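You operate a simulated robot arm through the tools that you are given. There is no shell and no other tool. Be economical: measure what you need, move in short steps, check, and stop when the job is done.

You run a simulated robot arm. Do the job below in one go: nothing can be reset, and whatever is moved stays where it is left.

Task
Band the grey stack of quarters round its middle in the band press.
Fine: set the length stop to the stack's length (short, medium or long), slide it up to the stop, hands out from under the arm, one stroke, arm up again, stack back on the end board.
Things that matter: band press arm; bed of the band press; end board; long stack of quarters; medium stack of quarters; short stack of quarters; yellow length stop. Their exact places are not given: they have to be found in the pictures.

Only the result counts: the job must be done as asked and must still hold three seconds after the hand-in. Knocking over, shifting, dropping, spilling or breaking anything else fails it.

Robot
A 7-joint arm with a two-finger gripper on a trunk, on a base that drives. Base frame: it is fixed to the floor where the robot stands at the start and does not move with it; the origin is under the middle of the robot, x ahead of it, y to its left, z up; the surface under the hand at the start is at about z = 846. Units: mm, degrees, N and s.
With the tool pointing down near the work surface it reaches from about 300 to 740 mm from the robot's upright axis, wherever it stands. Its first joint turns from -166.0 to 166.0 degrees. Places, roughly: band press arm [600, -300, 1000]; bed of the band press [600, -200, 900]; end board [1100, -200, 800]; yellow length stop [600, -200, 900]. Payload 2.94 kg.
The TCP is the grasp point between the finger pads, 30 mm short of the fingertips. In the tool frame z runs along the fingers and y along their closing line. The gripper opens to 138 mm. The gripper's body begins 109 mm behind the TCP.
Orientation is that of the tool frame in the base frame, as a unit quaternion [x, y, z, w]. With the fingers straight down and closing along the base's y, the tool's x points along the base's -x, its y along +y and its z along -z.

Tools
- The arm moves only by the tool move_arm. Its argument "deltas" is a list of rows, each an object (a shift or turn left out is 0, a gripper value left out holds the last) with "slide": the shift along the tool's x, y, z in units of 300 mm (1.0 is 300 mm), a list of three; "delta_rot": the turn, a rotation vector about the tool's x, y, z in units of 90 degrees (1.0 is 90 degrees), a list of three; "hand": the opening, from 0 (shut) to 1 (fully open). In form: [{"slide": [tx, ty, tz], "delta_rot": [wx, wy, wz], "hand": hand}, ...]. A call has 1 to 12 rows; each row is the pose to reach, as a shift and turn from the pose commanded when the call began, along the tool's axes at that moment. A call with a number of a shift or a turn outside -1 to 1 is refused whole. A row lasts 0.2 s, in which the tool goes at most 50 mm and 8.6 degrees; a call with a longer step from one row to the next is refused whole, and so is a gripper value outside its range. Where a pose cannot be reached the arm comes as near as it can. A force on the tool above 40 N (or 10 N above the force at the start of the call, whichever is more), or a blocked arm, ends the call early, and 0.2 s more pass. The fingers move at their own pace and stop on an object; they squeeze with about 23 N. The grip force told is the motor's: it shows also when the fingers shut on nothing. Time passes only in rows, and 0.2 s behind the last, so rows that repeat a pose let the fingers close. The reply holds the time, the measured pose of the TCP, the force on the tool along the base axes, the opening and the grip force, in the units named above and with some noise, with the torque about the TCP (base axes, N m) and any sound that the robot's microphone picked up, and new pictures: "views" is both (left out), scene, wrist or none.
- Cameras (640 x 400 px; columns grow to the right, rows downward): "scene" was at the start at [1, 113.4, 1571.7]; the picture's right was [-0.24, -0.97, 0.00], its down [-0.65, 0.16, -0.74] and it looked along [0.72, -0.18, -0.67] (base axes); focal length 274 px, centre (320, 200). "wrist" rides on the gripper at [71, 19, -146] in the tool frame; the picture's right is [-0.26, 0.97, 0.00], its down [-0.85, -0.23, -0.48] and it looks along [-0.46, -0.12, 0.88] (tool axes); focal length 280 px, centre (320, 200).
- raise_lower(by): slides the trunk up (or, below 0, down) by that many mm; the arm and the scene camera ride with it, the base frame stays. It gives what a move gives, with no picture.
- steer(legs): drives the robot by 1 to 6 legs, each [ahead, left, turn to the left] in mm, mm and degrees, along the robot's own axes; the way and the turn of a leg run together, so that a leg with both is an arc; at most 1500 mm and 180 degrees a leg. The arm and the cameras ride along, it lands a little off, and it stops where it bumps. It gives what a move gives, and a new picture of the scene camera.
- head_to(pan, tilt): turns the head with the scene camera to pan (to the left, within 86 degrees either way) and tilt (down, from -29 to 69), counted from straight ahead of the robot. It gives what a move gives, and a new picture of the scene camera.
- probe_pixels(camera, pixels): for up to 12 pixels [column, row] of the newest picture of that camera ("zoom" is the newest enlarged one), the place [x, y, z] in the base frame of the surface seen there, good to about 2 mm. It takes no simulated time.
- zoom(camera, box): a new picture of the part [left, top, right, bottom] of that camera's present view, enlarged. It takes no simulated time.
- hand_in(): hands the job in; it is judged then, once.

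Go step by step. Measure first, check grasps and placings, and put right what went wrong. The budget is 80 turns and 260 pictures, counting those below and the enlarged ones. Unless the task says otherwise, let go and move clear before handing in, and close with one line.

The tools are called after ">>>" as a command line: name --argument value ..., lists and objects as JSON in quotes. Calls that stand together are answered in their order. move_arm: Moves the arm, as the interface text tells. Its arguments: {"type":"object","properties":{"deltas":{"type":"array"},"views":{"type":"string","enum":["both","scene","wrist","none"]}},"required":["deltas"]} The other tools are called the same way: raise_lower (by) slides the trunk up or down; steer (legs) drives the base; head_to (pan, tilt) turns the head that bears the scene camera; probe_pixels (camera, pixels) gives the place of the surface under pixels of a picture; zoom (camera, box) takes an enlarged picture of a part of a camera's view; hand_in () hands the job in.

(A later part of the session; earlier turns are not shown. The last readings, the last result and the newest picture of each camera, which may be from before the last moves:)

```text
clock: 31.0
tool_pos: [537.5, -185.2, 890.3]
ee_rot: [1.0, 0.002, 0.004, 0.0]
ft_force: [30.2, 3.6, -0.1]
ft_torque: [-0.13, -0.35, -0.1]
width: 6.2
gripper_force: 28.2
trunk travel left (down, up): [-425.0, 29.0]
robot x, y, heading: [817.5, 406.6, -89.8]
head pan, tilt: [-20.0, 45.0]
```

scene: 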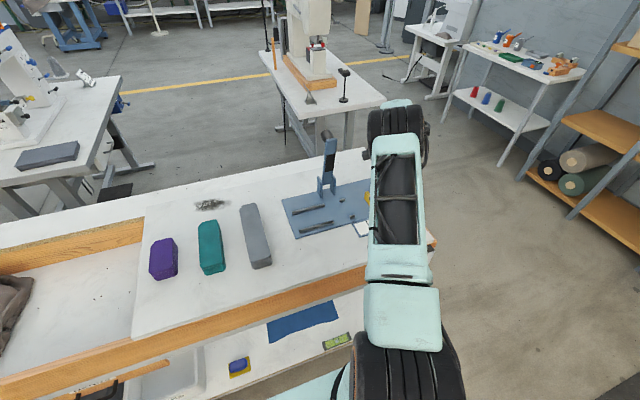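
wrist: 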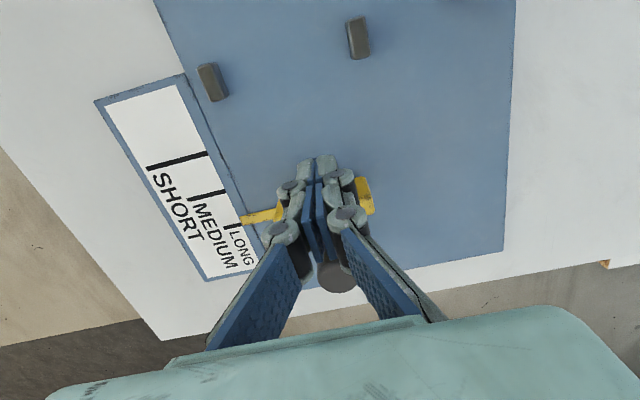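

Contact at the face with 30 N and no motion yet. A little more push.

>>> move_arm --deltas '[{"slide": [-0.008, 0, 0]}, {"slide": [-0.016, 0, 0]}, {"slide": [-0.024, 0, 0]}, {"slide": [-0.03, 0, 0]}]' --views "wrist"

```text
clock: 31.6
tool_pos: [536.8, -186.6, 889.6]
ee_rot: [1.0, 0.004, 0.011, -0.001]
ft_force: [4.7, -1.3, -1.2]
ft_torque: [0.06, -0.05, 0.01]
width: 6.1
gripper_force: 28.9
trunk travel left (down, up): [-425.0, 29.0]
robot x, y, heading: [819.7, 406.0, -90.0]
head pan, tilt: [-20.0, 45.0]
stopped in row 3: the force on the tool passed its limit at 42 N (the readings are from after the stop); the commanded pose is now the measured one
```

wrist: 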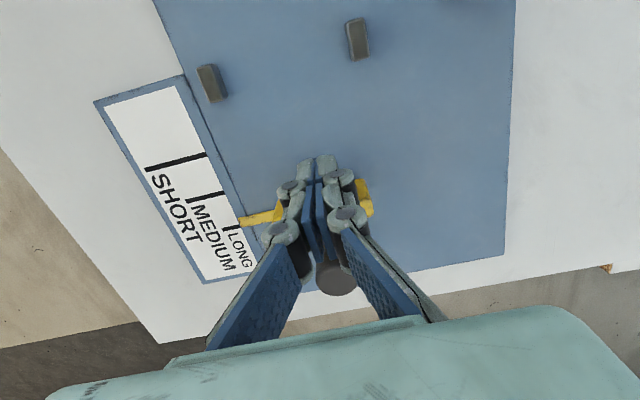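

The face won't yield at 42 N, so this is the end of its travel: the LONG position (same scale offset as at SHORT, and it gives stack centre ≈641 under the arm). Now I'll rise and head for the grey stack.

>>> move_arm --deltas '[{"slide": [0.03, 0, -0.02], "delta_rot": [0, -0.014, 0.005]}, {"slide": [0.03, 0, -0.18], "delta_rot": [0, -0.014, 0.005]}, {"slide": [0.03, 0, -0.34], "delta_rot": [0, -0.014, 0.005]}, {"slide": [0.03, 0, -0.5], "delta_rot": [0, -0.014, 0.005]}, {"slide": [0.03, 0, -0.66], "delta_rot": [0, -0.014, 0.005]}, {"slide": [0.03, 0, -0.82], "delta_rot": [0, -0.014, 0.005]}, {"slide": [0.05, -0.02, -0.95], "delta_rot": [0, -0.014, 0.005]}, {"slide": [0.2, -0.1, -0.95], "delta_rot": [0, -0.014, 0.005]}, {"slide": [0.35, -0.1, -0.95], "delta_rot": [0, -0.014, 0.005]}, {"slide": [0.5, -0.1, -0.95], "delta_rot": [0, -0.014, 0.005]}, {"slide": [0.65, -0.1, -0.95], "delta_rot": [0, -0.014, 0.005]}, {"slide": [0.8, -0.1, -0.95], "delta_rot": [0, -0.014, 0.005]}]' --views "wrist"

>>> zoom --camera "scene" --box '[250, 120, 410, 240]'

```text
refused: row 8 steps farther than a row can; nothing moved
```

```text
3.33 times, centred on (330, 180) of scene
```

zoom: 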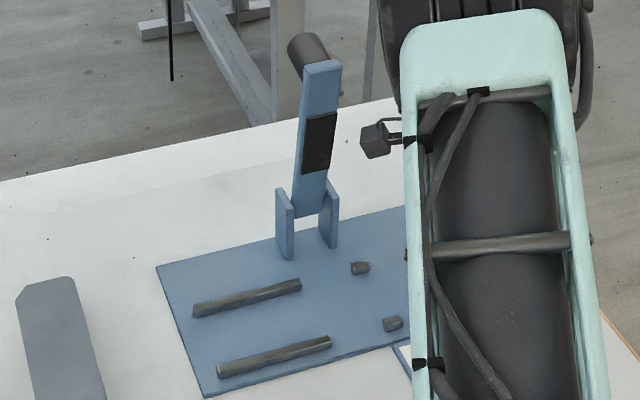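

Row 8 was too long a step; I'll resend with smaller steps.

>>> move_arm --deltas '[{"slide": [0.03, 0, -0.02], "delta_rot": [0, -0.014, 0.005]}, {"slide": [0.03, 0, -0.18], "delta_rot": [0, -0.014, 0.005]}, {"slide": [0.03, 0, -0.34], "delta_rot": [0, -0.014, 0.005]}, {"slide": [0.03, 0, -0.5], "delta_rot": [0, -0.014, 0.005]}, {"slide": [0.03, 0, -0.66], "delta_rot": [0, -0.014, 0.005]}, {"slide": [0.03, 0, -0.82], "delta_rot": [0, -0.014, 0.005]}, {"slide": [0.05, -0.04, -0.95], "delta_rot": [0, -0.014, 0.005]}, {"slide": [0.19, -0.1, -0.95], "delta_rot": [0, -0.014, 0.005]}, {"slide": [0.34, -0.1, -0.95], "delta_rot": [0, -0.014, 0.005]}, {"slide": [0.49, -0.1, -0.95], "delta_rot": [0, -0.014, 0.005]}, {"slide": [0.64, -0.1, -0.95], "delta_rot": [0, -0.014, 0.005]}, {"slide": [0.79, -0.1, -0.95], "delta_rot": [0, -0.014, 0.005]}]' --views "scene"

```text
clock: 34.2
tool_pos: [769.2, -158.4, 1177.4]
ee_rot: [1.0, -0.001, -0.004, -0.002]
ft_force: [-0.4, -0.2, 0.1]
ft_torque: [-0.01, 0.01, 0.01]
width: 0.0
gripper_force: 28.4
trunk travel left (down, up): [-425.0, 29.0]
robot x, y, heading: [819.5, 405.8, -89.9]
head pan, tilt: [-20.0, 45.0]
```

scene: 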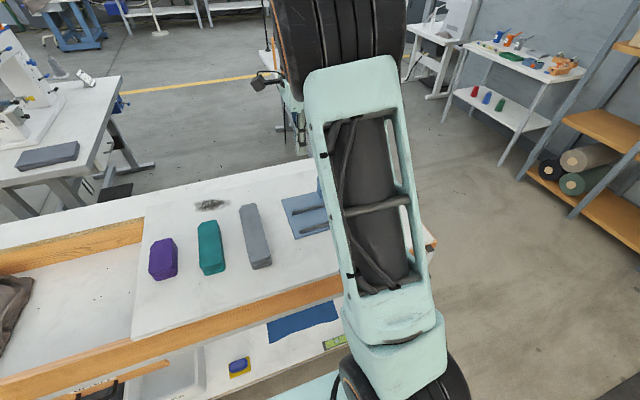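

Now over to the stack, turning back so the fingers close along x, opening to about 100 mm.

>>> move_arm --deltas '[{"slide": [0.05, 0.004, 0.03], "delta_rot": [0, 0, -0.0909], "hand": 0.72}, {"slide": [0.1, 0.008, 0.06], "delta_rot": [0, 0, -0.1818]}, {"slide": [0.15, 0.012, 0.1], "delta_rot": [0, 0, -0.2727]}, {"slide": [0.2, 0.016, 0.14], "delta_rot": [0, 0, -0.3636]}, {"slide": [0.25, 0.02, 0.18], "delta_rot": [0, 0, -0.4545]}, {"slide": [0.3, 0.025, 0.22], "delta_rot": [0, 0, -0.5454]}, {"slide": [0.35, 0.03, 0.26], "delta_rot": [0, 0, -0.6363]}, {"slide": [0.4, 0.035, 0.3], "delta_rot": [0, 0, -0.7272]}, {"slide": [0.45, 0.04, 0.34], "delta_rot": [0, 0, -0.8181]}, {"slide": [0.5, 0.044, 0.38], "delta_rot": [0, 0, -0.909]}, {"slide": [0.557, 0.047, 0.4], "delta_rot": [0, 0, -1.0]}, {"slide": [0.557, 0.047, 0.4], "delta_rot": [0, 0, -1.0]}]'

```text
clock: 36.8
tool_pos: [933.3, -170.3, 1057.9]
ee_rot: [0.707, 0.707, -0.001, -0.003]
ft_force: [0.8, -1.4, -0.4]
ft_torque: [-0.04, -0.03, -0.01]
width: 99.4
gripper_force: 0.1
trunk travel left (down, up): [-425.0, 29.0]
robot x, y, heading: [816.5, 409.7, -90.0]
head pan, tilt: [-20.0, 45.0]
```

scene: 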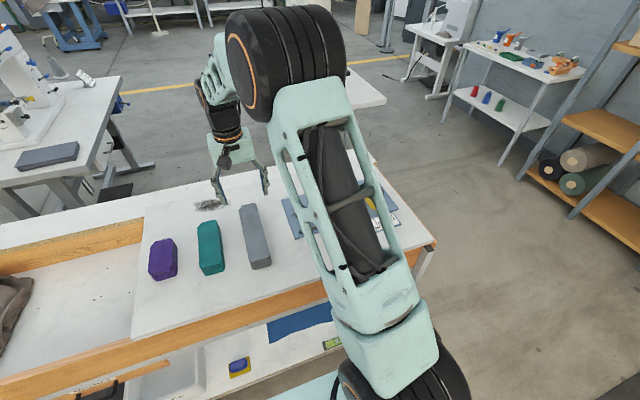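
wrist: 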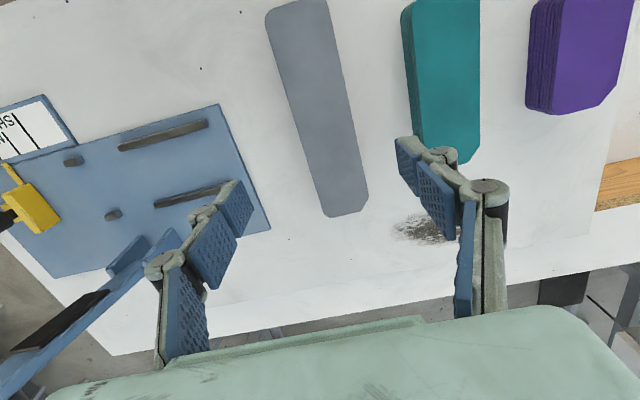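

The hand is over the stack's middle. Descend to TCP z≈893 and close.

>>> move_arm --deltas '[{"slide": [-0.007, 0.01, 0.15]}, {"slide": [-0.007, 0.01, 0.3]}, {"slide": [-0.007, 0.01, 0.43]}, {"slide": [-0.007, 0.01, 0.5]}, {"slide": [-0.007, 0.01, 0.55]}, {"slide": [-0.007, 0.01, 0.55], "hand": 0.45}, {"slide": [-0.007, 0.01, 0.55], "hand": 0.2}, {"slide": [-0.007, 0.01, 0.55], "hand": 0.1}, {"slide": [-0.007, 0.01, 0.55], "hand": 0.1}, {"slide": [-0.007, 0.01, 0.55], "hand": 0.1}]' --views "wrist"

```text
clock: 39.0
tool_pos: [934.9, -171.1, 893.6]
ee_rot: [0.707, 0.707, -0.001, -0.003]
ft_force: [1.2, 1.4, -0.6]
ft_torque: [-0.15, -0.23, 0.05]
width: 63.3
gripper_force: 23.1
trunk travel left (down, up): [-425.0, 29.0]
robot x, y, heading: [812.8, 410.9, -90.0]
head pan, tilt: [-20.0, 45.0]
```

wrist: 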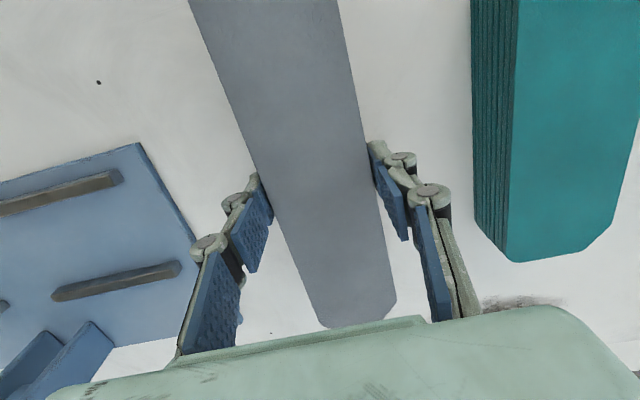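

Gripped at 63 mm. Lift gently 90 mm and check.

>>> move_arm --deltas '[{"slide": [0, 0, -0.03]}, {"slide": [0, 0, -0.1]}, {"slide": [0, 0, -0.2]}, {"slide": [0, 0, -0.3]}]'

```text
clock: 40.0
tool_pos: [935.9, -170.8, 982.0]
ee_rot: [0.708, 0.706, 0.0, -0.003]
ft_force: [0.0, 0.1, -4.1]
ft_torque: [0.04, 0.02, -0.03]
width: 63.6
gripper_force: 23.0
trunk travel left (down, up): [-425.0, 29.0]
robot x, y, heading: [816.7, 406.8, -89.9]
head pan, tilt: [-20.0, 45.0]
```

scene: 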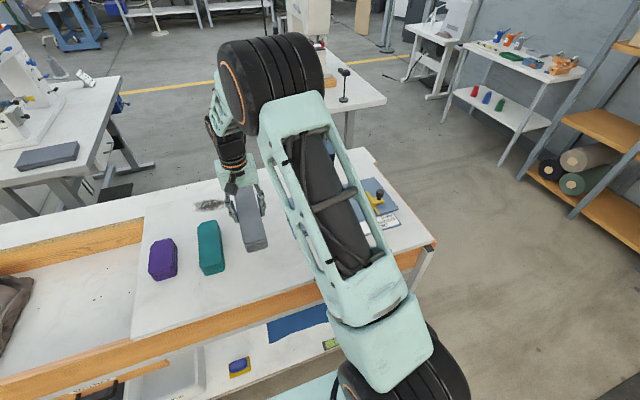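
wrist: 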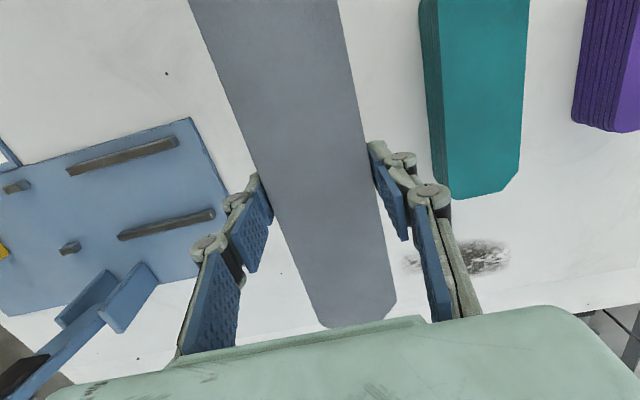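

Lifted level, about 4 N. Now turn 90° while moving −x and staying clear of the press arm.

>>> move_arm --deltas '[{"slide": [-0.003, -0.02, 0], "delta_rot": [0, 0, 0.0909]}, {"slide": [-0.006, -0.04, 0], "delta_rot": [0, 0, 0.1818]}, {"slide": [-0.01, -0.06, 0], "delta_rot": [0, 0, 0.2727]}, {"slide": [-0.014, -0.08, 0], "delta_rot": [0, 0, 0.3636]}, {"slide": [-0.018, -0.1, 0], "delta_rot": [0, 0, 0.4545]}, {"slide": [-0.022, -0.12, 0], "delta_rot": [0, 0, 0.5454]}, {"slide": [-0.026, -0.15, 0], "delta_rot": [0, 0, 0.6363]}, {"slide": [-0.03, -0.18, 0], "delta_rot": [0, 0, 0.7272]}, {"slide": [-0.034, -0.22, 0], "delta_rot": [0, 0, 0.8181]}, {"slide": [-0.038, -0.26, 0], "delta_rot": [0, 0, 0.909]}, {"slide": [-0.042, -0.29, 0], "delta_rot": [0, 0, 1.0]}, {"slide": [-0.042, -0.4, 0], "delta_rot": [0, 0, 1.0]}]'

```text
clock: 42.6
tool_pos: [815.0, -181.8, 981.8]
ee_rot: [1.0, -0.002, -0.002, -0.002]
ft_force: [-0.4, -0.2, -3.3]
ft_torque: [0.0, 0.0, -0.04]
width: 63.5
gripper_force: 22.9
trunk travel left (down, up): [-425.0, 29.0]
robot x, y, heading: [815.7, 407.4, -89.8]
head pan, tilt: [-20.0, 45.0]
```

scene: 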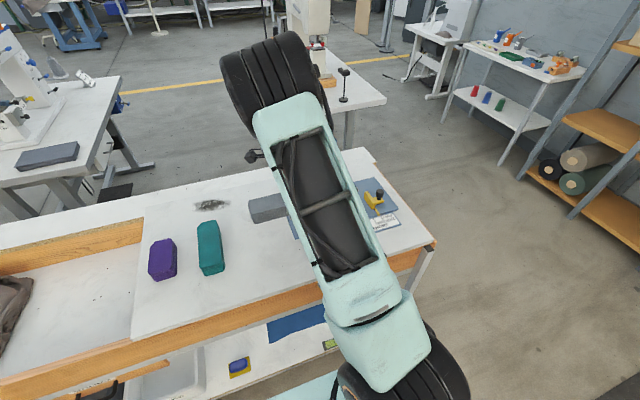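
wrist: 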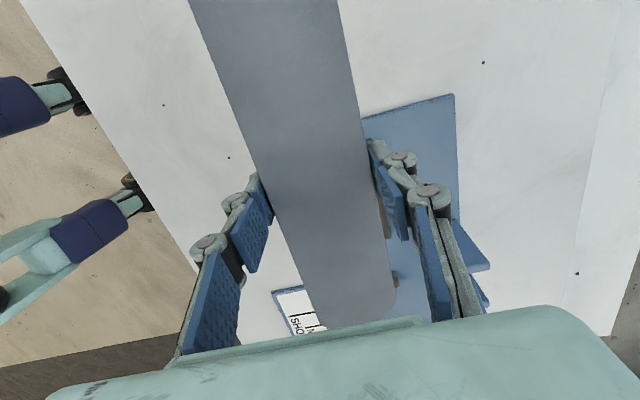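

Aligned along x at y≈−182. Move to x≈752, y≈−183.5 and lower toward the bed.

>>> move_arm --deltas '[{"slide": [-0.1, 0.004, 0]}, {"slide": [-0.21, 0.006, 0]}, {"slide": [-0.21, 0.006, 0.08]}, {"slide": [-0.21, 0.006, 0.16]}, {"slide": [-0.21, 0.006, 0.22]}, {"slide": [-0.21, 0.006, 0.24]}]'

```text
clock: 44.0
tool_pos: [751.3, -185.4, 911.9]
ee_rot: [1.0, -0.002, -0.002, -0.002]
ft_force: [0.5, -1.3, -3.9]
ft_torque: [0.02, 0.02, 0.0]
width: 63.6
gripper_force: 23.2
trunk travel left (down, up): [-425.0, 29.0]
robot x, y, heading: [818.4, 407.3, -90.0]
head pan, tilt: [-20.0, 45.0]
```

scene: 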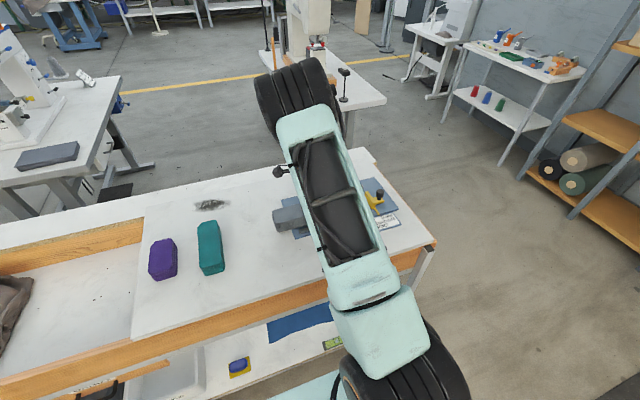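
wrist: 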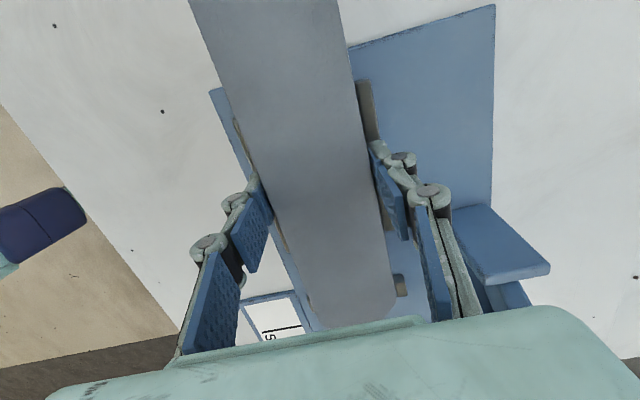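

The stack bottom is about at rail height. I'll check sideways alignment against both rails.

>>> zoom --camera "wrist" --box '[200, 60, 440, 340]'

>>> probe_pixels --camera "wrist" --pixels '[[369, 120], [375, 110], [365, 90], [350, 120], [220, 60], [232, 100], [345, 60], [285, 250], [383, 220], [388, 230], [300, 290], [400, 285]]'

```text
1.43 times, centred on (320, 200) of wrist
```

zoom: 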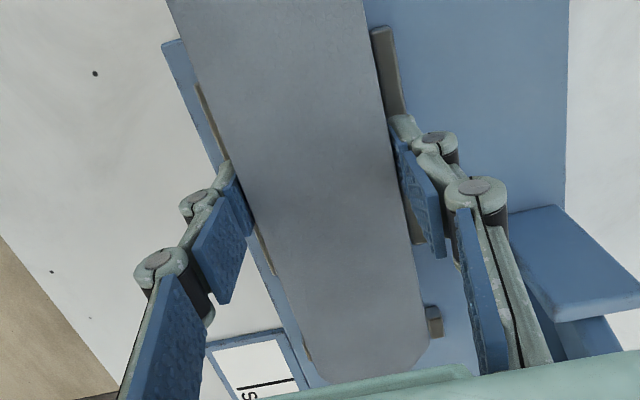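

```text
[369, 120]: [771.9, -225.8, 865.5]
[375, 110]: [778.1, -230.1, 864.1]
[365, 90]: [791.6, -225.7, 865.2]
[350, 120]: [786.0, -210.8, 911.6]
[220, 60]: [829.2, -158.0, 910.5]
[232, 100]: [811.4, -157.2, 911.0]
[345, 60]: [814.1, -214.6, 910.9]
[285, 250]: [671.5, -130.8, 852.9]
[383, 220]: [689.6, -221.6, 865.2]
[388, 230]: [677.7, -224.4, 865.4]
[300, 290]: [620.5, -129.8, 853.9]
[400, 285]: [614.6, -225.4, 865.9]
```

Stack spans y≈−153…−216 inside the rails (inner −146…−221). Shift 1.5 mm, lower to the bed, release and rise.

>>> move_arm --deltas '[{"slide": [0, -0.005, 0.01]}, {"slide": [0, -0.005, 0.022]}, {"slide": [0, -0.005, 0.034]}, {"slide": [0, -0.005, 0.034]}]' --views "none"

```text
clock: 45.0
tool_pos: [752.5, -183.5, 902.1]
ee_rot: [1.0, -0.002, -0.002, -0.002]
ft_force: [0.1, 0.2, -3.8]
ft_torque: [0.02, -0.01, 0.0]
width: 63.4
gripper_force: 22.9
trunk travel left (down, up): [-425.0, 29.0]
robot x, y, heading: [818.6, 404.4, -89.8]
head pan, tilt: [-20.0, 45.0]
```

Still carrying the weight; lower 2 mm more, then release and rise.

>>> move_arm --deltas '[{"slide": [0, 0, 0.005]}, {"slide": [0, 0, 0.007]}, {"slide": [0, 0, 0.007], "hand": 0.62}, {"slide": [0, 0, 0.007]}, {"slide": [0, 0, -0.1]}, {"slide": [0, 0, -0.25]}, {"slide": [0, 0, -0.4]}, {"slide": [0.15, 0, -0.4], "hand": 0}, {"slide": [0.3, 0, -0.4], "hand": 0}, {"slide": [0.45, 0, -0.4], "hand": 0}]'

```text
clock: 47.2
tool_pos: [890.3, -185.5, 1022.3]
ee_rot: [1.0, -0.001, -0.003, -0.003]
ft_force: [0.1, 0.6, -0.3]
ft_torque: [-0.01, 0.03, 0.03]
width: 0.2
gripper_force: 22.6
trunk travel left (down, up): [-425.0, 29.0]
robot x, y, heading: [817.5, 406.3, -90.0]
head pan, tilt: [-20.0, 45.0]
```

scene: 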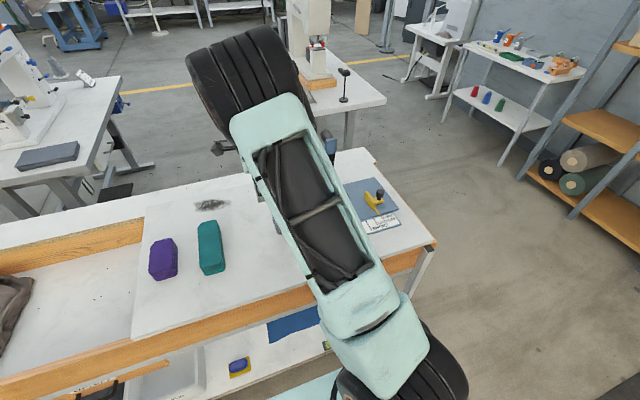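
wrist: 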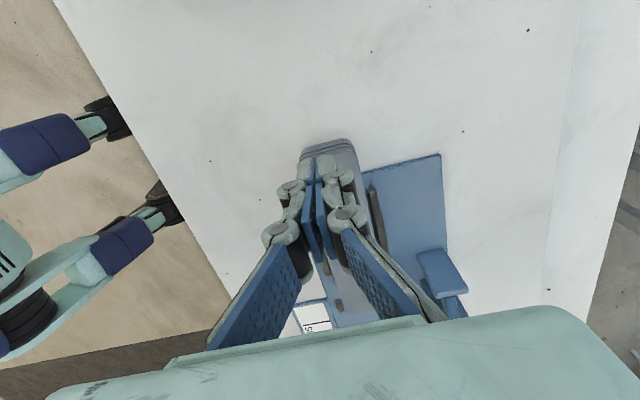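

Stack sits between the rails. Lower the closed fingers behind its +x end and push it −x most of the way.

>>> move_arm --deltas '[{"slide": [0.04, -0.006, 0.15]}, {"slide": [0.04, -0.006, 0.3]}, {"slide": [0.04, -0.006, 0.43]}, {"slide": [0.0, -0.006, 0.43]}, {"slide": [-0.04, -0.006, 0.43]}, {"slide": [-0.08, -0.006, 0.43]}, {"slide": [-0.12, -0.006, 0.43]}, {"slide": [-0.17, -0.006, 0.43]}, {"slide": [-0.22, -0.006, 0.43]}, {"slide": [-0.27, -0.006, 0.43]}, {"slide": [-0.32, -0.006, 0.43]}, {"slide": [-0.36, -0.006, 0.43]}]'

```text
clock: 49.8
tool_pos: [779.2, -181.6, 892.9]
ee_rot: [1.0, -0.001, -0.003, -0.002]
ft_force: [0.1, 0.8, -0.2]
ft_torque: [0.0, -0.02, -0.02]
width: 0.1
gripper_force: 23.3
trunk travel left (down, up): [-425.0, 29.0]
robot x, y, heading: [818.1, 408.8, -90.0]
head pan, tilt: [-20.0, 45.0]
```

scene: 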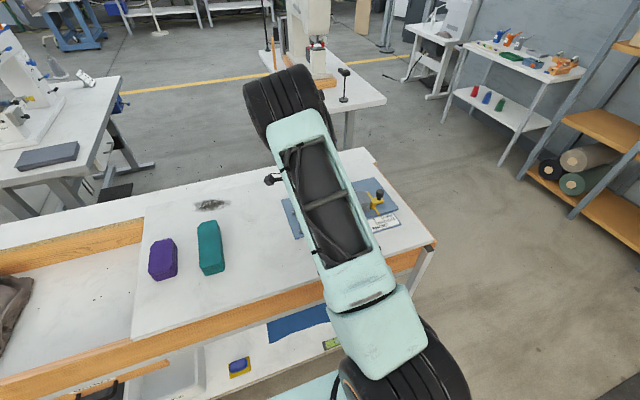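
wrist: 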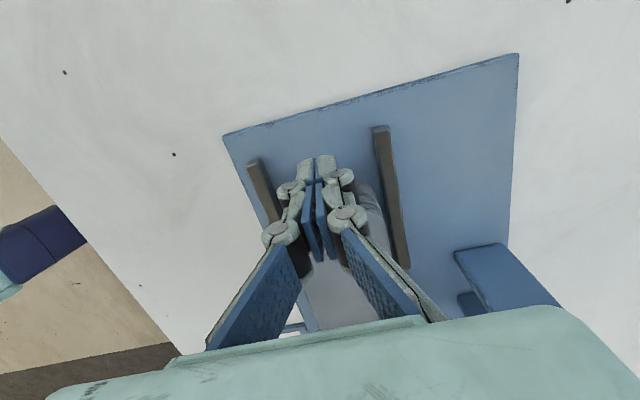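

It slides freely. Push the last bit slowly until the stop resists.

>>> move_arm --deltas '[{"slide": [-0.01, 0, 0]}, {"slide": [-0.018, 0, 0]}, {"slide": [-0.026, 0, 0]}, {"slide": [-0.034, 0, 0]}, {"slide": [-0.042, 0, 0]}, {"slide": [-0.048, 0, 0]}]' --views "wrist"

```text
clock: 51.2
tool_pos: [776.7, -180.7, 892.0]
ee_rot: [1.0, 0.002, 0.002, -0.002]
ft_force: [38.7, 4.5, 6.3]
ft_torque: [0.29, -0.28, -0.09]
width: 5.9
gripper_force: 23.0
trunk travel left (down, up): [-425.0, 29.0]
robot x, y, heading: [817.7, 409.8, -89.9]
head pan, tilt: [-20.0, 45.0]
```

wrist: 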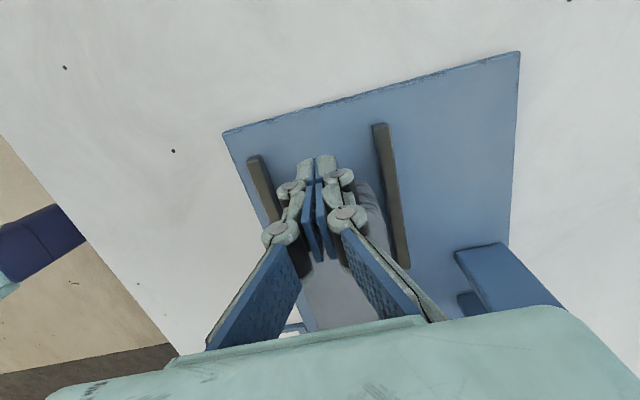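

Firm contact at TCP x≈776.7 (stack end ≈764). Back off, rise, and look at the contact with the stop.

>>> move_arm --deltas '[{"slide": [0.06, 0, 0]}, {"slide": [0.1, 0, 0]}, {"slide": [0.12, 0, -0.15]}, {"slide": [0.12, 0, -0.3]}, {"slide": [0.12, 0, -0.45]}, {"slide": [0.12, 0, -0.6]}, {"slide": [0.12, 0, -0.75]}, {"slide": [0.12, 0, -0.9]}, {"slide": [0.25, -0.02, -0.95]}, {"slide": [0.4, -0.02, -0.95]}, {"slide": [0.55, -0.02, -0.95]}]' --views "scene"

>>> zoom --camera "scene" --box '[250, 120, 430, 260]'

```text
clock: 53.6
tool_pos: [931.1, -176.1, 1175.4]
ee_rot: [1.0, -0.002, -0.003, -0.002]
ft_force: [0.3, -0.1, -0.5]
ft_torque: [0.0, 0.04, -0.04]
width: 0.0
gripper_force: 22.6
trunk travel left (down, up): [-425.0, 29.0]
robot x, y, heading: [818.1, 407.5, -89.8]
head pan, tilt: [-20.0, 45.0]
```

scene: 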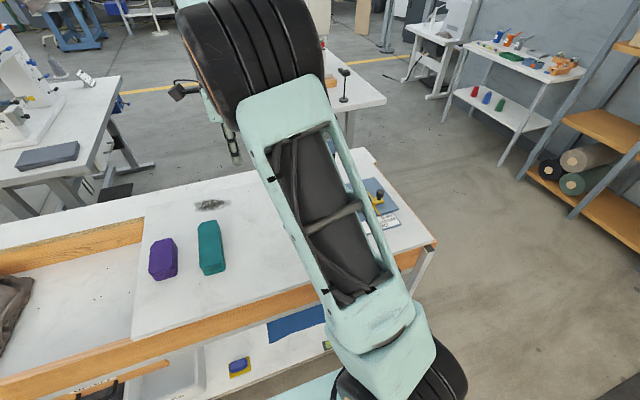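

```text
2.86 times, centred on (340, 190) of scene
```

zoom: 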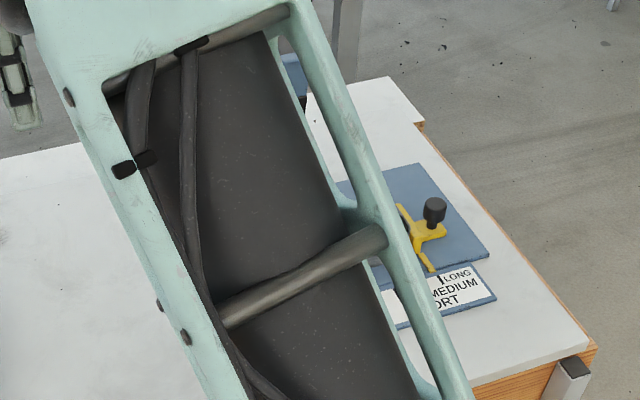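

The arm blocks the view of the bed. Before the stroke I want to know the base's footprint, so I can see how close to the table I can stand to reach the handle at (648,−310,1108).

>>> head_to --pan 0 --tilt 69

```text
clock: 54.5
tool_pos: [930.1, -175.8, 1175.4]
ee_rot: [1.0, -0.001, -0.002, -0.002]
ft_force: [0.6, -0.1, 0.3]
ft_torque: [0.0, -0.02, 0.02]
width: 0.0
gripper_force: 23.1
trunk travel left (down, up): [-425.0, 29.0]
robot x, y, heading: [813.3, 410.7, -90.2]
head pan, tilt: [0.0, 68.8]
```

scene: 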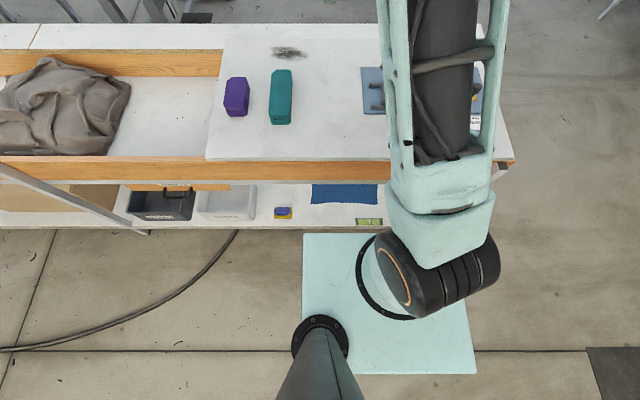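

>>> probe_pixels --camera "scene" --pixels '[[310, 237], [340, 237], [310, 365], [470, 370], [465, 330], [330, 222], [480, 225], [300, 222], [497, 180], [510, 170], [240, 222], [340, 215]]'

```text
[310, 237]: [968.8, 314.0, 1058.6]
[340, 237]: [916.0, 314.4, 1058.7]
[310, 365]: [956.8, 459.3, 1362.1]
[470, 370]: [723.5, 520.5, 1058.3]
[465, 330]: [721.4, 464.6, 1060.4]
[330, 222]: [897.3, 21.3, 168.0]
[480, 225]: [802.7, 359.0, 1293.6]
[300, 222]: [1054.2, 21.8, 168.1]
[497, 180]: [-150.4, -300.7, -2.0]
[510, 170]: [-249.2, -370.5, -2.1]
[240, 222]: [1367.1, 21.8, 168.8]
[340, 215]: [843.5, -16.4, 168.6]
```

The base lies hidden beneath its z≈1058 deck, so it reaches under 260 mm ahead of centre. Moving 55 mm nearer is safe. Then I'll look at the bed with the head panned.

>>> steer --legs '[[55, 0, 0]]'

>>> head_to --pan -25 --tilt 48

```text
clock: 55.4
tool_pos: [930.5, -231.7, 1174.7]
ee_rot: [1.0, -0.001, -0.003, -0.001]
ft_force: [-0.5, -0.1, -0.9]
ft_torque: [0.01, 0.0, -0.03]
width: 0.0
gripper_force: 22.6
trunk travel left (down, up): [-425.0, 29.0]
robot x, y, heading: [817.8, 355.3, -90.0]
head pan, tilt: [0.0, 68.8]
```

scene: 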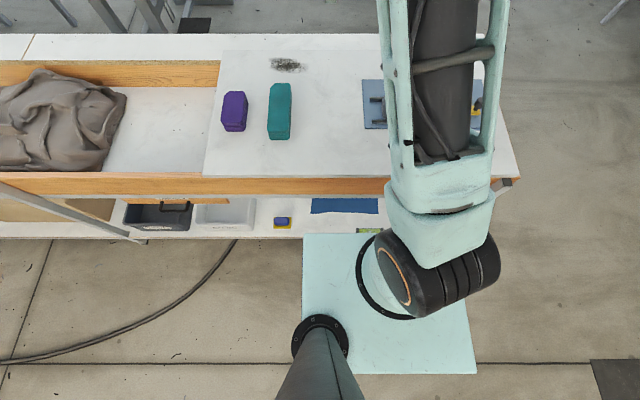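

```text
clock: 56.3
tool_pos: [929.4, -231.1, 1174.3]
ee_rot: [1.0, -0.001, -0.002, -0.001]
ft_force: [-0.9, 0.0, 0.1]
ft_torque: [0.02, 0.0, 0.02]
width: 0.0
gripper_force: 23.2
trunk travel left (down, up): [-425.0, 29.0]
robot x, y, heading: [818.3, 353.1, -90.0]
head pan, tilt: [-25.0, 48.0]
```

scene: 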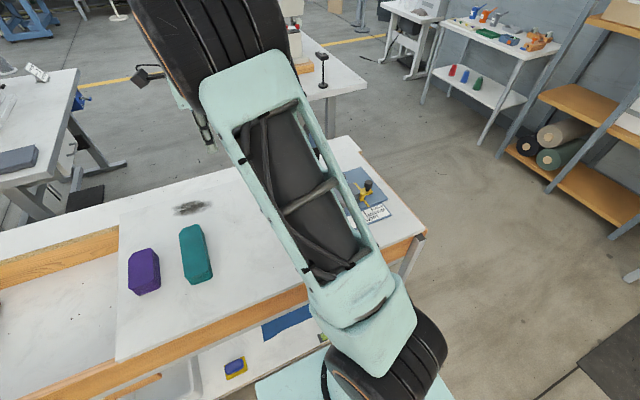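

Now move above the press handle while turning the fingers to close along x.

>>> move_arm --deltas '[{"slide": [-0.085, 0.02, -0.09], "delta_rot": [0, 0, -0.0909], "hand": 0.5}, {"slide": [-0.17, 0.04, -0.18], "delta_rot": [0, 0, -0.1818]}, {"slide": [-0.255, 0.06, -0.21], "delta_rot": [0, 0, -0.2727]}, {"slide": [-0.34, 0.08, -0.21], "delta_rot": [0, 0, -0.3636]}, {"slide": [-0.425, 0.1, -0.21], "delta_rot": [0, 0, -0.4545]}, {"slide": [-0.51, 0.12, -0.21], "delta_rot": [0, 0, -0.5454]}, {"slide": [-0.6, 0.14, -0.21], "delta_rot": [0, 0, -0.6363]}, {"slide": [-0.69, 0.16, -0.21], "delta_rot": [0, 0, -0.7272]}, {"slide": [-0.77, 0.18, -0.21], "delta_rot": [0, 0, -0.8181]}, {"slide": [-0.86, 0.21, -0.21], "delta_rot": [0, 0, -0.909]}, {"slide": [-0.94, 0.24, -0.21], "delta_rot": [0, 0, -1.0]}, {"slide": [-0.94, 0.24, -0.21], "delta_rot": [0, 0, -1.0]}]'

```text
clock: 58.9
tool_pos: [648.4, -300.1, 1239.7]
ee_rot: [0.708, 0.707, -0.001, -0.002]
ft_force: [-0.8, -0.3, -0.2]
ft_torque: [-0.01, -0.05, 0.02]
width: 69.0
gripper_force: 0.1
trunk travel left (down, up): [-425.0, 29.0]
robot x, y, heading: [817.0, 353.9, -90.0]
head pan, tilt: [-25.0, 48.0]
```

scene: 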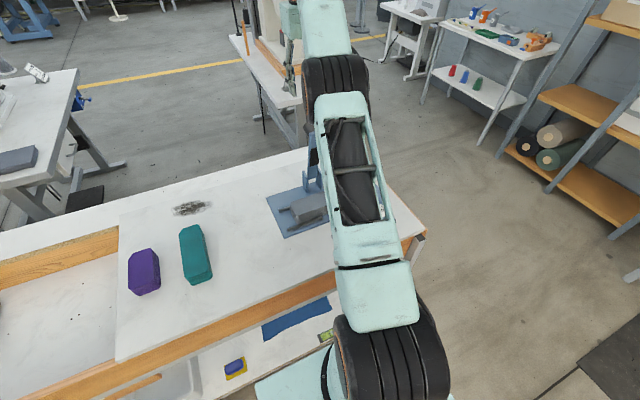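
wrist: 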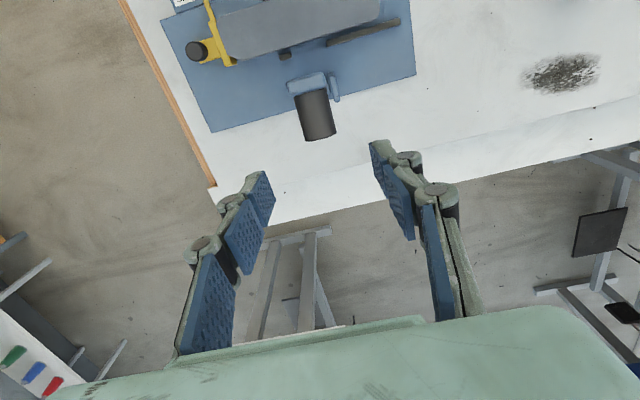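

The wrist view shows the stack against the yellow stop (225,40) and the handle at (317,115). I'll measure both.

>>> zoom --camera "wrist" --box '[160, 0, 420, 150]'

>>> probe_pixels --camera "wrist" --pixels '[[305, 138], [320, 139], [333, 134], [300, 112], [330, 108], [313, 95], [290, 88], [325, 80], [217, 20], [235, 60], [380, 15], [222, 40]]'

```text
2.46 times, centred on (290, 75) of wrist
```

zoom: 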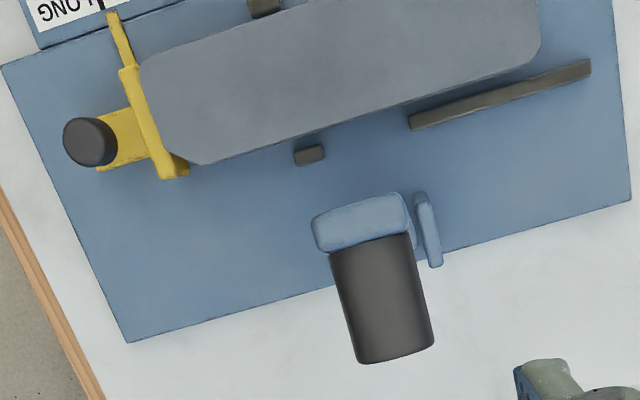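

```text
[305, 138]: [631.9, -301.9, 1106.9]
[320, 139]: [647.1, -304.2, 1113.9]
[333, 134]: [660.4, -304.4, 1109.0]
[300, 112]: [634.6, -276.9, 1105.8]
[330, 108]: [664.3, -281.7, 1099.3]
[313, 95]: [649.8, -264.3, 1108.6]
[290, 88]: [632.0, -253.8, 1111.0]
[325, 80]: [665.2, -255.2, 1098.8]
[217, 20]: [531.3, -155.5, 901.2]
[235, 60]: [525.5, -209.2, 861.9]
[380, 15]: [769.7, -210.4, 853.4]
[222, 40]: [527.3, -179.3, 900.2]
```

The stack touches the stop face (stack end ≈527). The handle is a ~31 mm cylinder with axis ≈(648,−288,1096), and the arm leans about 8° forward. I'll grip it with just the fingertips so it can pivot between the pads.

>>> move_arm --deltas '[{"slide": [0.037, 0, 0.12]}, {"slide": [0.037, 0, 0.24]}, {"slide": [0.037, 0, 0.35]}, {"slide": [0.037, 0, 0.428]}, {"slide": [0.037, 0, 0.428], "hand": 0.3}, {"slide": [0.037, 0, 0.428], "hand": 0.1}, {"slide": [0.037, 0, 0.428], "hand": 0.1}, {"slide": [0.037, 0, 0.428], "hand": 0.1}]'

```text
clock: 60.7
tool_pos: [647.1, -290.5, 1110.6]
ee_rot: [0.709, 0.705, 0.0, -0.003]
ft_force: [0.1, 0.7, -0.7]
ft_torque: [-0.23, 0.03, 0.0]
width: 32.2
gripper_force: 45.0
trunk travel left (down, up): [-425.0, 29.0]
robot x, y, heading: [817.5, 354.1, -90.1]
head pan, tilt: [-25.0, 48.0]
```

scene: 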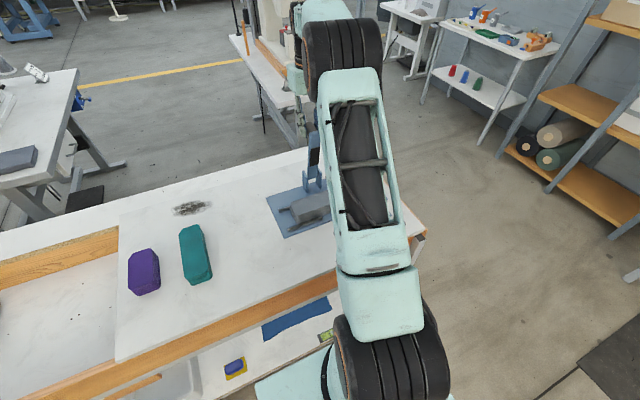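
wrist: 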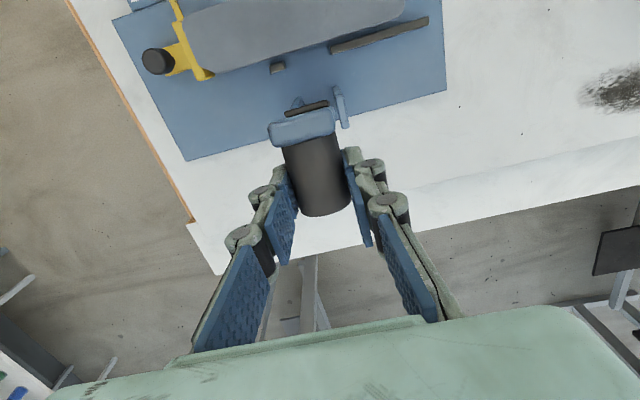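

Handle gripped. Pull it forward along the arc to about 40°, watching force.

>>> move_arm --deltas '[{"slide": [0.03, 0, 0.001]}, {"slide": [0.061, 0, 0.003]}, {"slide": [0.126, 0, 0.012]}, {"slide": [0.18, 0, 0.026]}, {"slide": [0.232, 0, 0.044]}, {"slide": [0.283, 0, 0.067]}, {"slide": [0.331, 0, 0.093]}]'

```text
clock: 62.3
tool_pos: [646.9, -194.3, 1082.2]
ee_rot: [0.708, 0.706, 0.0, -0.003]
ft_force: [1.2, -15.4, -9.2]
ft_torque: [-1.64, -0.15, 0.02]
width: 33.0
gripper_force: 45.7
trunk travel left (down, up): [-425.0, 29.0]
robot x, y, heading: [819.9, 351.1, -90.1]
head pan, tilt: [-25.0, 48.0]
```

scene: 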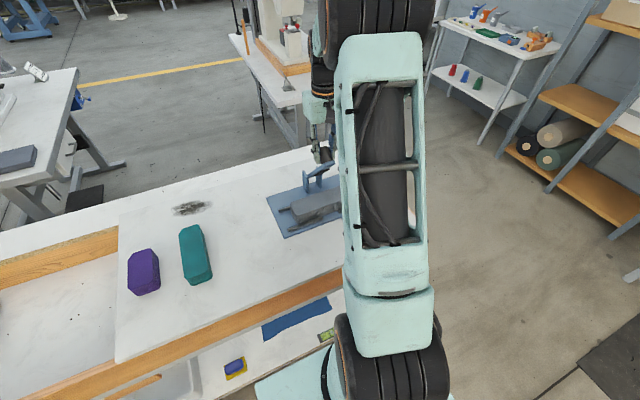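
wrist: 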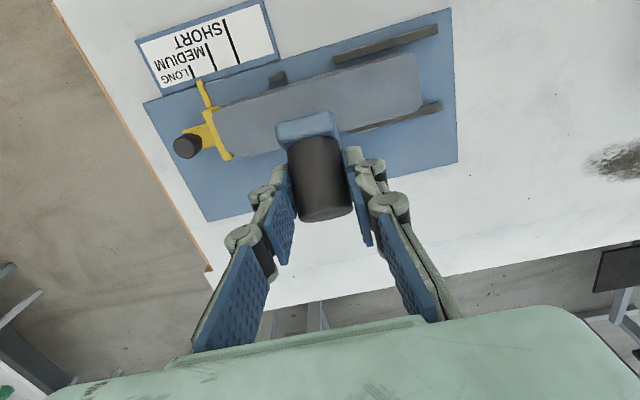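

The arm follows. Continue down to about 78°.

>>> move_arm --deltas '[{"slide": [0.046, 0, 0.031]}, {"slide": [0.089, 0, 0.066]}, {"slide": [0.129, 0, 0.106]}, {"slide": [0.165, 0, 0.146]}, {"slide": [0.198, 0, 0.192]}, {"slide": [0.226, 0, 0.238]}, {"slide": [0.25, 0, 0.288]}, {"slide": [0.262, 0, 0.32]}]'

```text
clock: 64.1
tool_pos: [646.9, -112.1, 989.1]
ee_rot: [0.708, 0.706, 0.0, -0.004]
ft_force: [4.1, -3.5, 6.5]
ft_torque: [-1.39, -0.18, -0.06]
width: 33.2
gripper_force: 45.6
trunk travel left (down, up): [-425.0, 29.0]
robot x, y, heading: [817.9, 353.3, -89.9]
head pan, tilt: [-25.0, 48.0]
```

scene: 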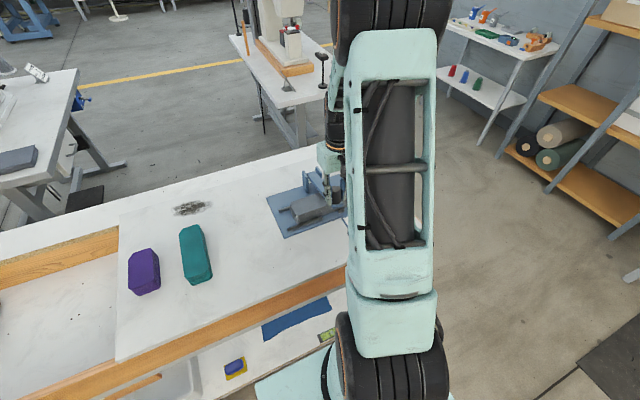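
wrist: 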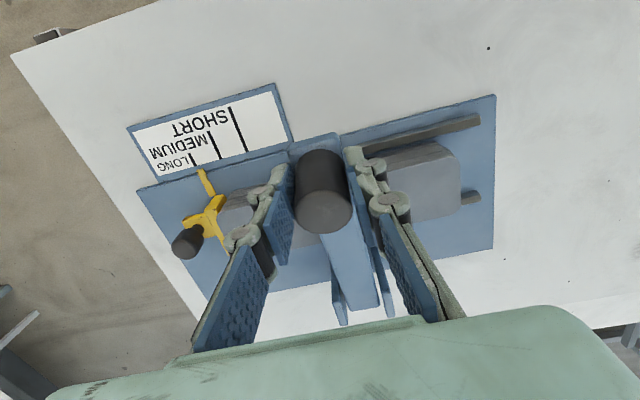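

The arm is nearly down over the stack's middle. Press the last part slowly.

>>> move_arm --deltas '[{"slide": [0.012, 0, 0.035]}, {"slide": [0.022, 0, 0.07]}, {"slide": [0.029, 0, 0.1]}, {"slide": [0.033, 0, 0.127]}, {"slide": [0.035, 0, 0.145]}, {"slide": [0.036, 0, 0.16]}, {"slide": [0.037, 0, 0.175]}]'

```text
clock: 65.5
tool_pos: [647.2, -104.5, 948.9]
ee_rot: [0.708, 0.706, -0.005, -0.001]
ft_force: [2.1, 4.6, 22.2]
ft_torque: [1.04, -0.47, 0.06]
width: 34.8
gripper_force: 44.9
trunk travel left (down, up): [-425.0, 29.0]
robot x, y, heading: [814.7, 349.7, -89.9]
head pan, tilt: [-25.0, 48.0]
stopped in row 6: the force on the tool passed its limit at 48 N (the readings are from after the stop); the commanded pose is now the measured one
```

scene: 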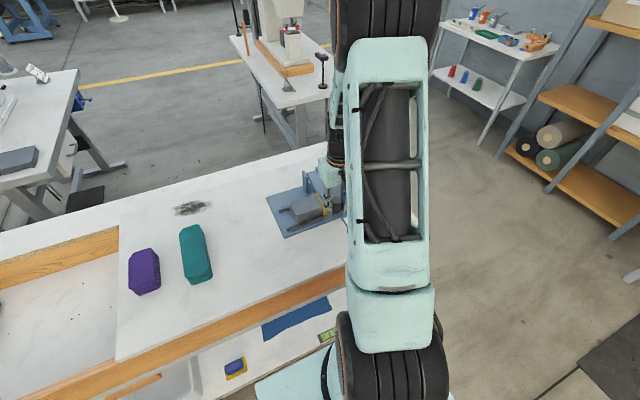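
wrist: 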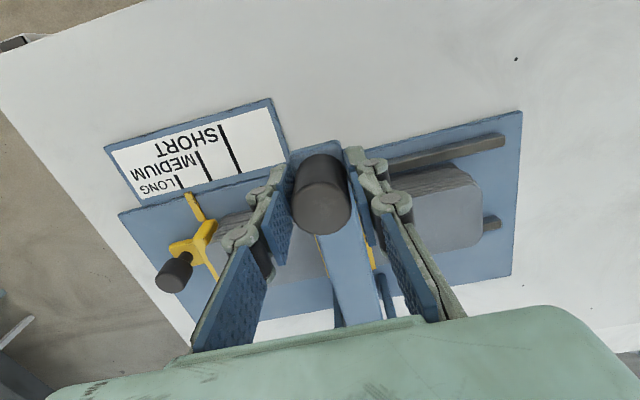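

A yellow strip now shows beside the arm on the stack (wrist 372,258), and the arm has bottomed at 48 N. I'll zoom to verify.

>>> zoom --camera "wrist" --box '[140, 120, 540, 330]'

>>> zoom --camera "scene" --box '[260, 150, 350, 250]'

```text
1.60 times, centred on (340, 225) of wrist
```

zoom: 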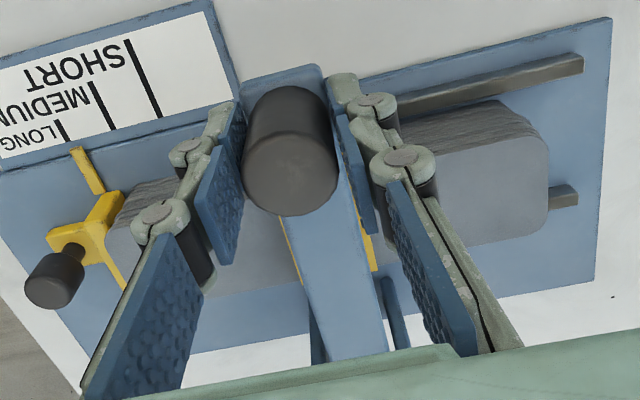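

```text
4.00 times, centred on (305, 200) of scene
```

zoom: 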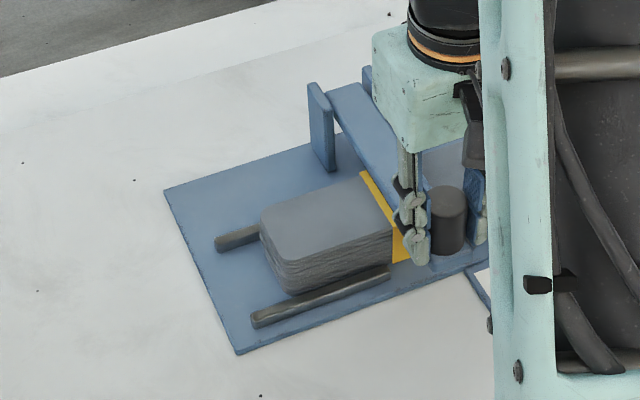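

The band is on. Now raise the arm back along the same arc to its rest.

>>> move_arm --deltas '[{"slide": [-0.01, 0, -0.055]}, {"slide": [-0.026, 0, -0.107]}, {"slide": [-0.045, 0, -0.16]}, {"slide": [-0.07, 0, -0.209]}, {"slide": [-0.097, 0, -0.255]}, {"slide": [-0.131, 0, -0.301]}, {"slide": [-0.168, 0, -0.343]}, {"slide": [-0.207, 0, -0.381]}]'

```text
clock: 67.2
tool_pos: [647.1, -166.7, 1061.8]
ee_rot: [0.708, 0.706, -0.005, 0.0]
ft_force: [-3.9, 15.3, 6.0]
ft_torque: [0.99, 0.13, 0.02]
width: 33.6
gripper_force: 44.9
trunk travel left (down, up): [-425.0, 29.0]
robot x, y, heading: [819.0, 350.4, -89.9]
head pan, tilt: [-25.0, 48.0]
```

scene: 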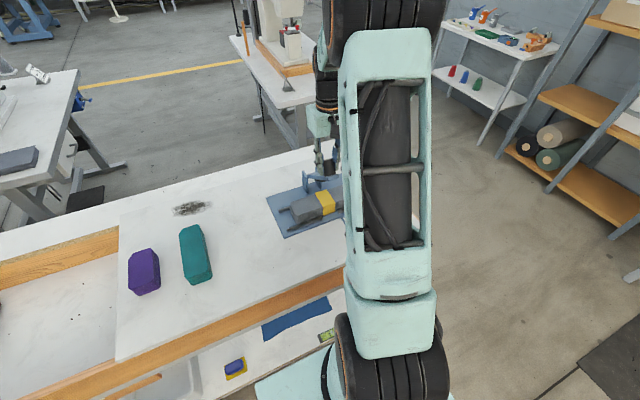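
wrist: 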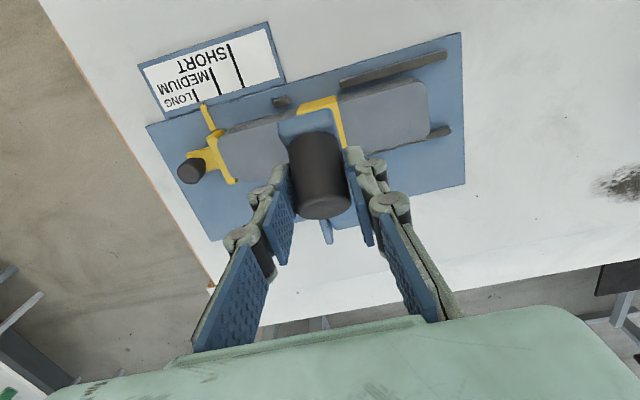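

The yellow band is round the stack's middle and the arm is rising. Continue to the rest position.

>>> move_arm --deltas '[{"slide": [-0.043, 0, -0.035]}, {"slide": [-0.089, 0, -0.066]}, {"slide": [-0.137, 0, -0.093]}, {"slide": [-0.187, 0, -0.115]}, {"slide": [-0.24, 0, -0.133]}, {"slide": [-0.293, 0, -0.147]}, {"slide": [-0.359, 0, -0.156]}, {"slide": [-0.415, 0, -0.159]}, {"slide": [-0.425, 0, -0.159]}]'

```text
clock: 69.2
tool_pos: [647.5, -295.9, 1110.8]
ee_rot: [0.708, 0.706, -0.003, -0.001]
ft_force: [-1.0, 9.6, -0.4]
ft_torque: [1.37, -0.03, -0.02]
width: 32.1
gripper_force: 44.4
trunk travel left (down, up): [-425.0, 29.0]
robot x, y, heading: [816.3, 348.4, -90.2]
head pan, tilt: [-25.0, 48.0]
```

scene: 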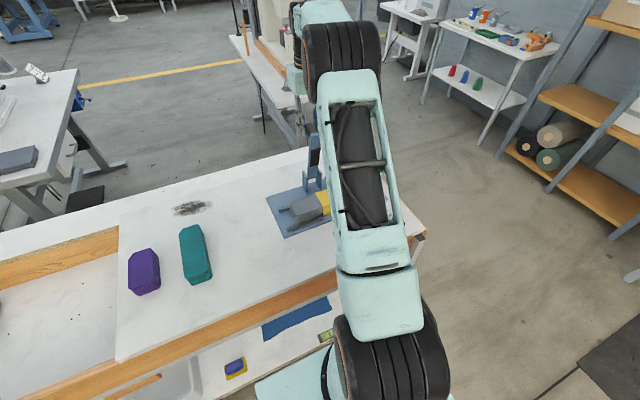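
wrist: 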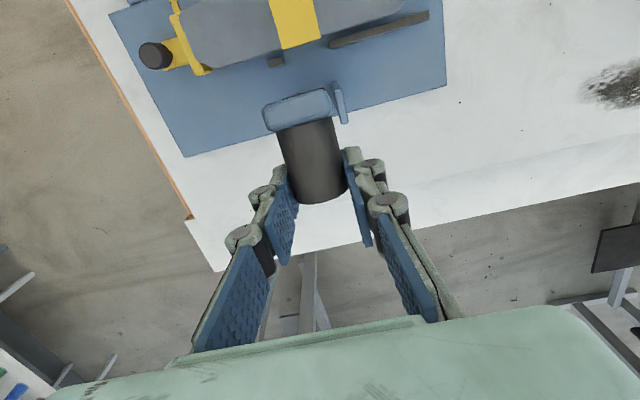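

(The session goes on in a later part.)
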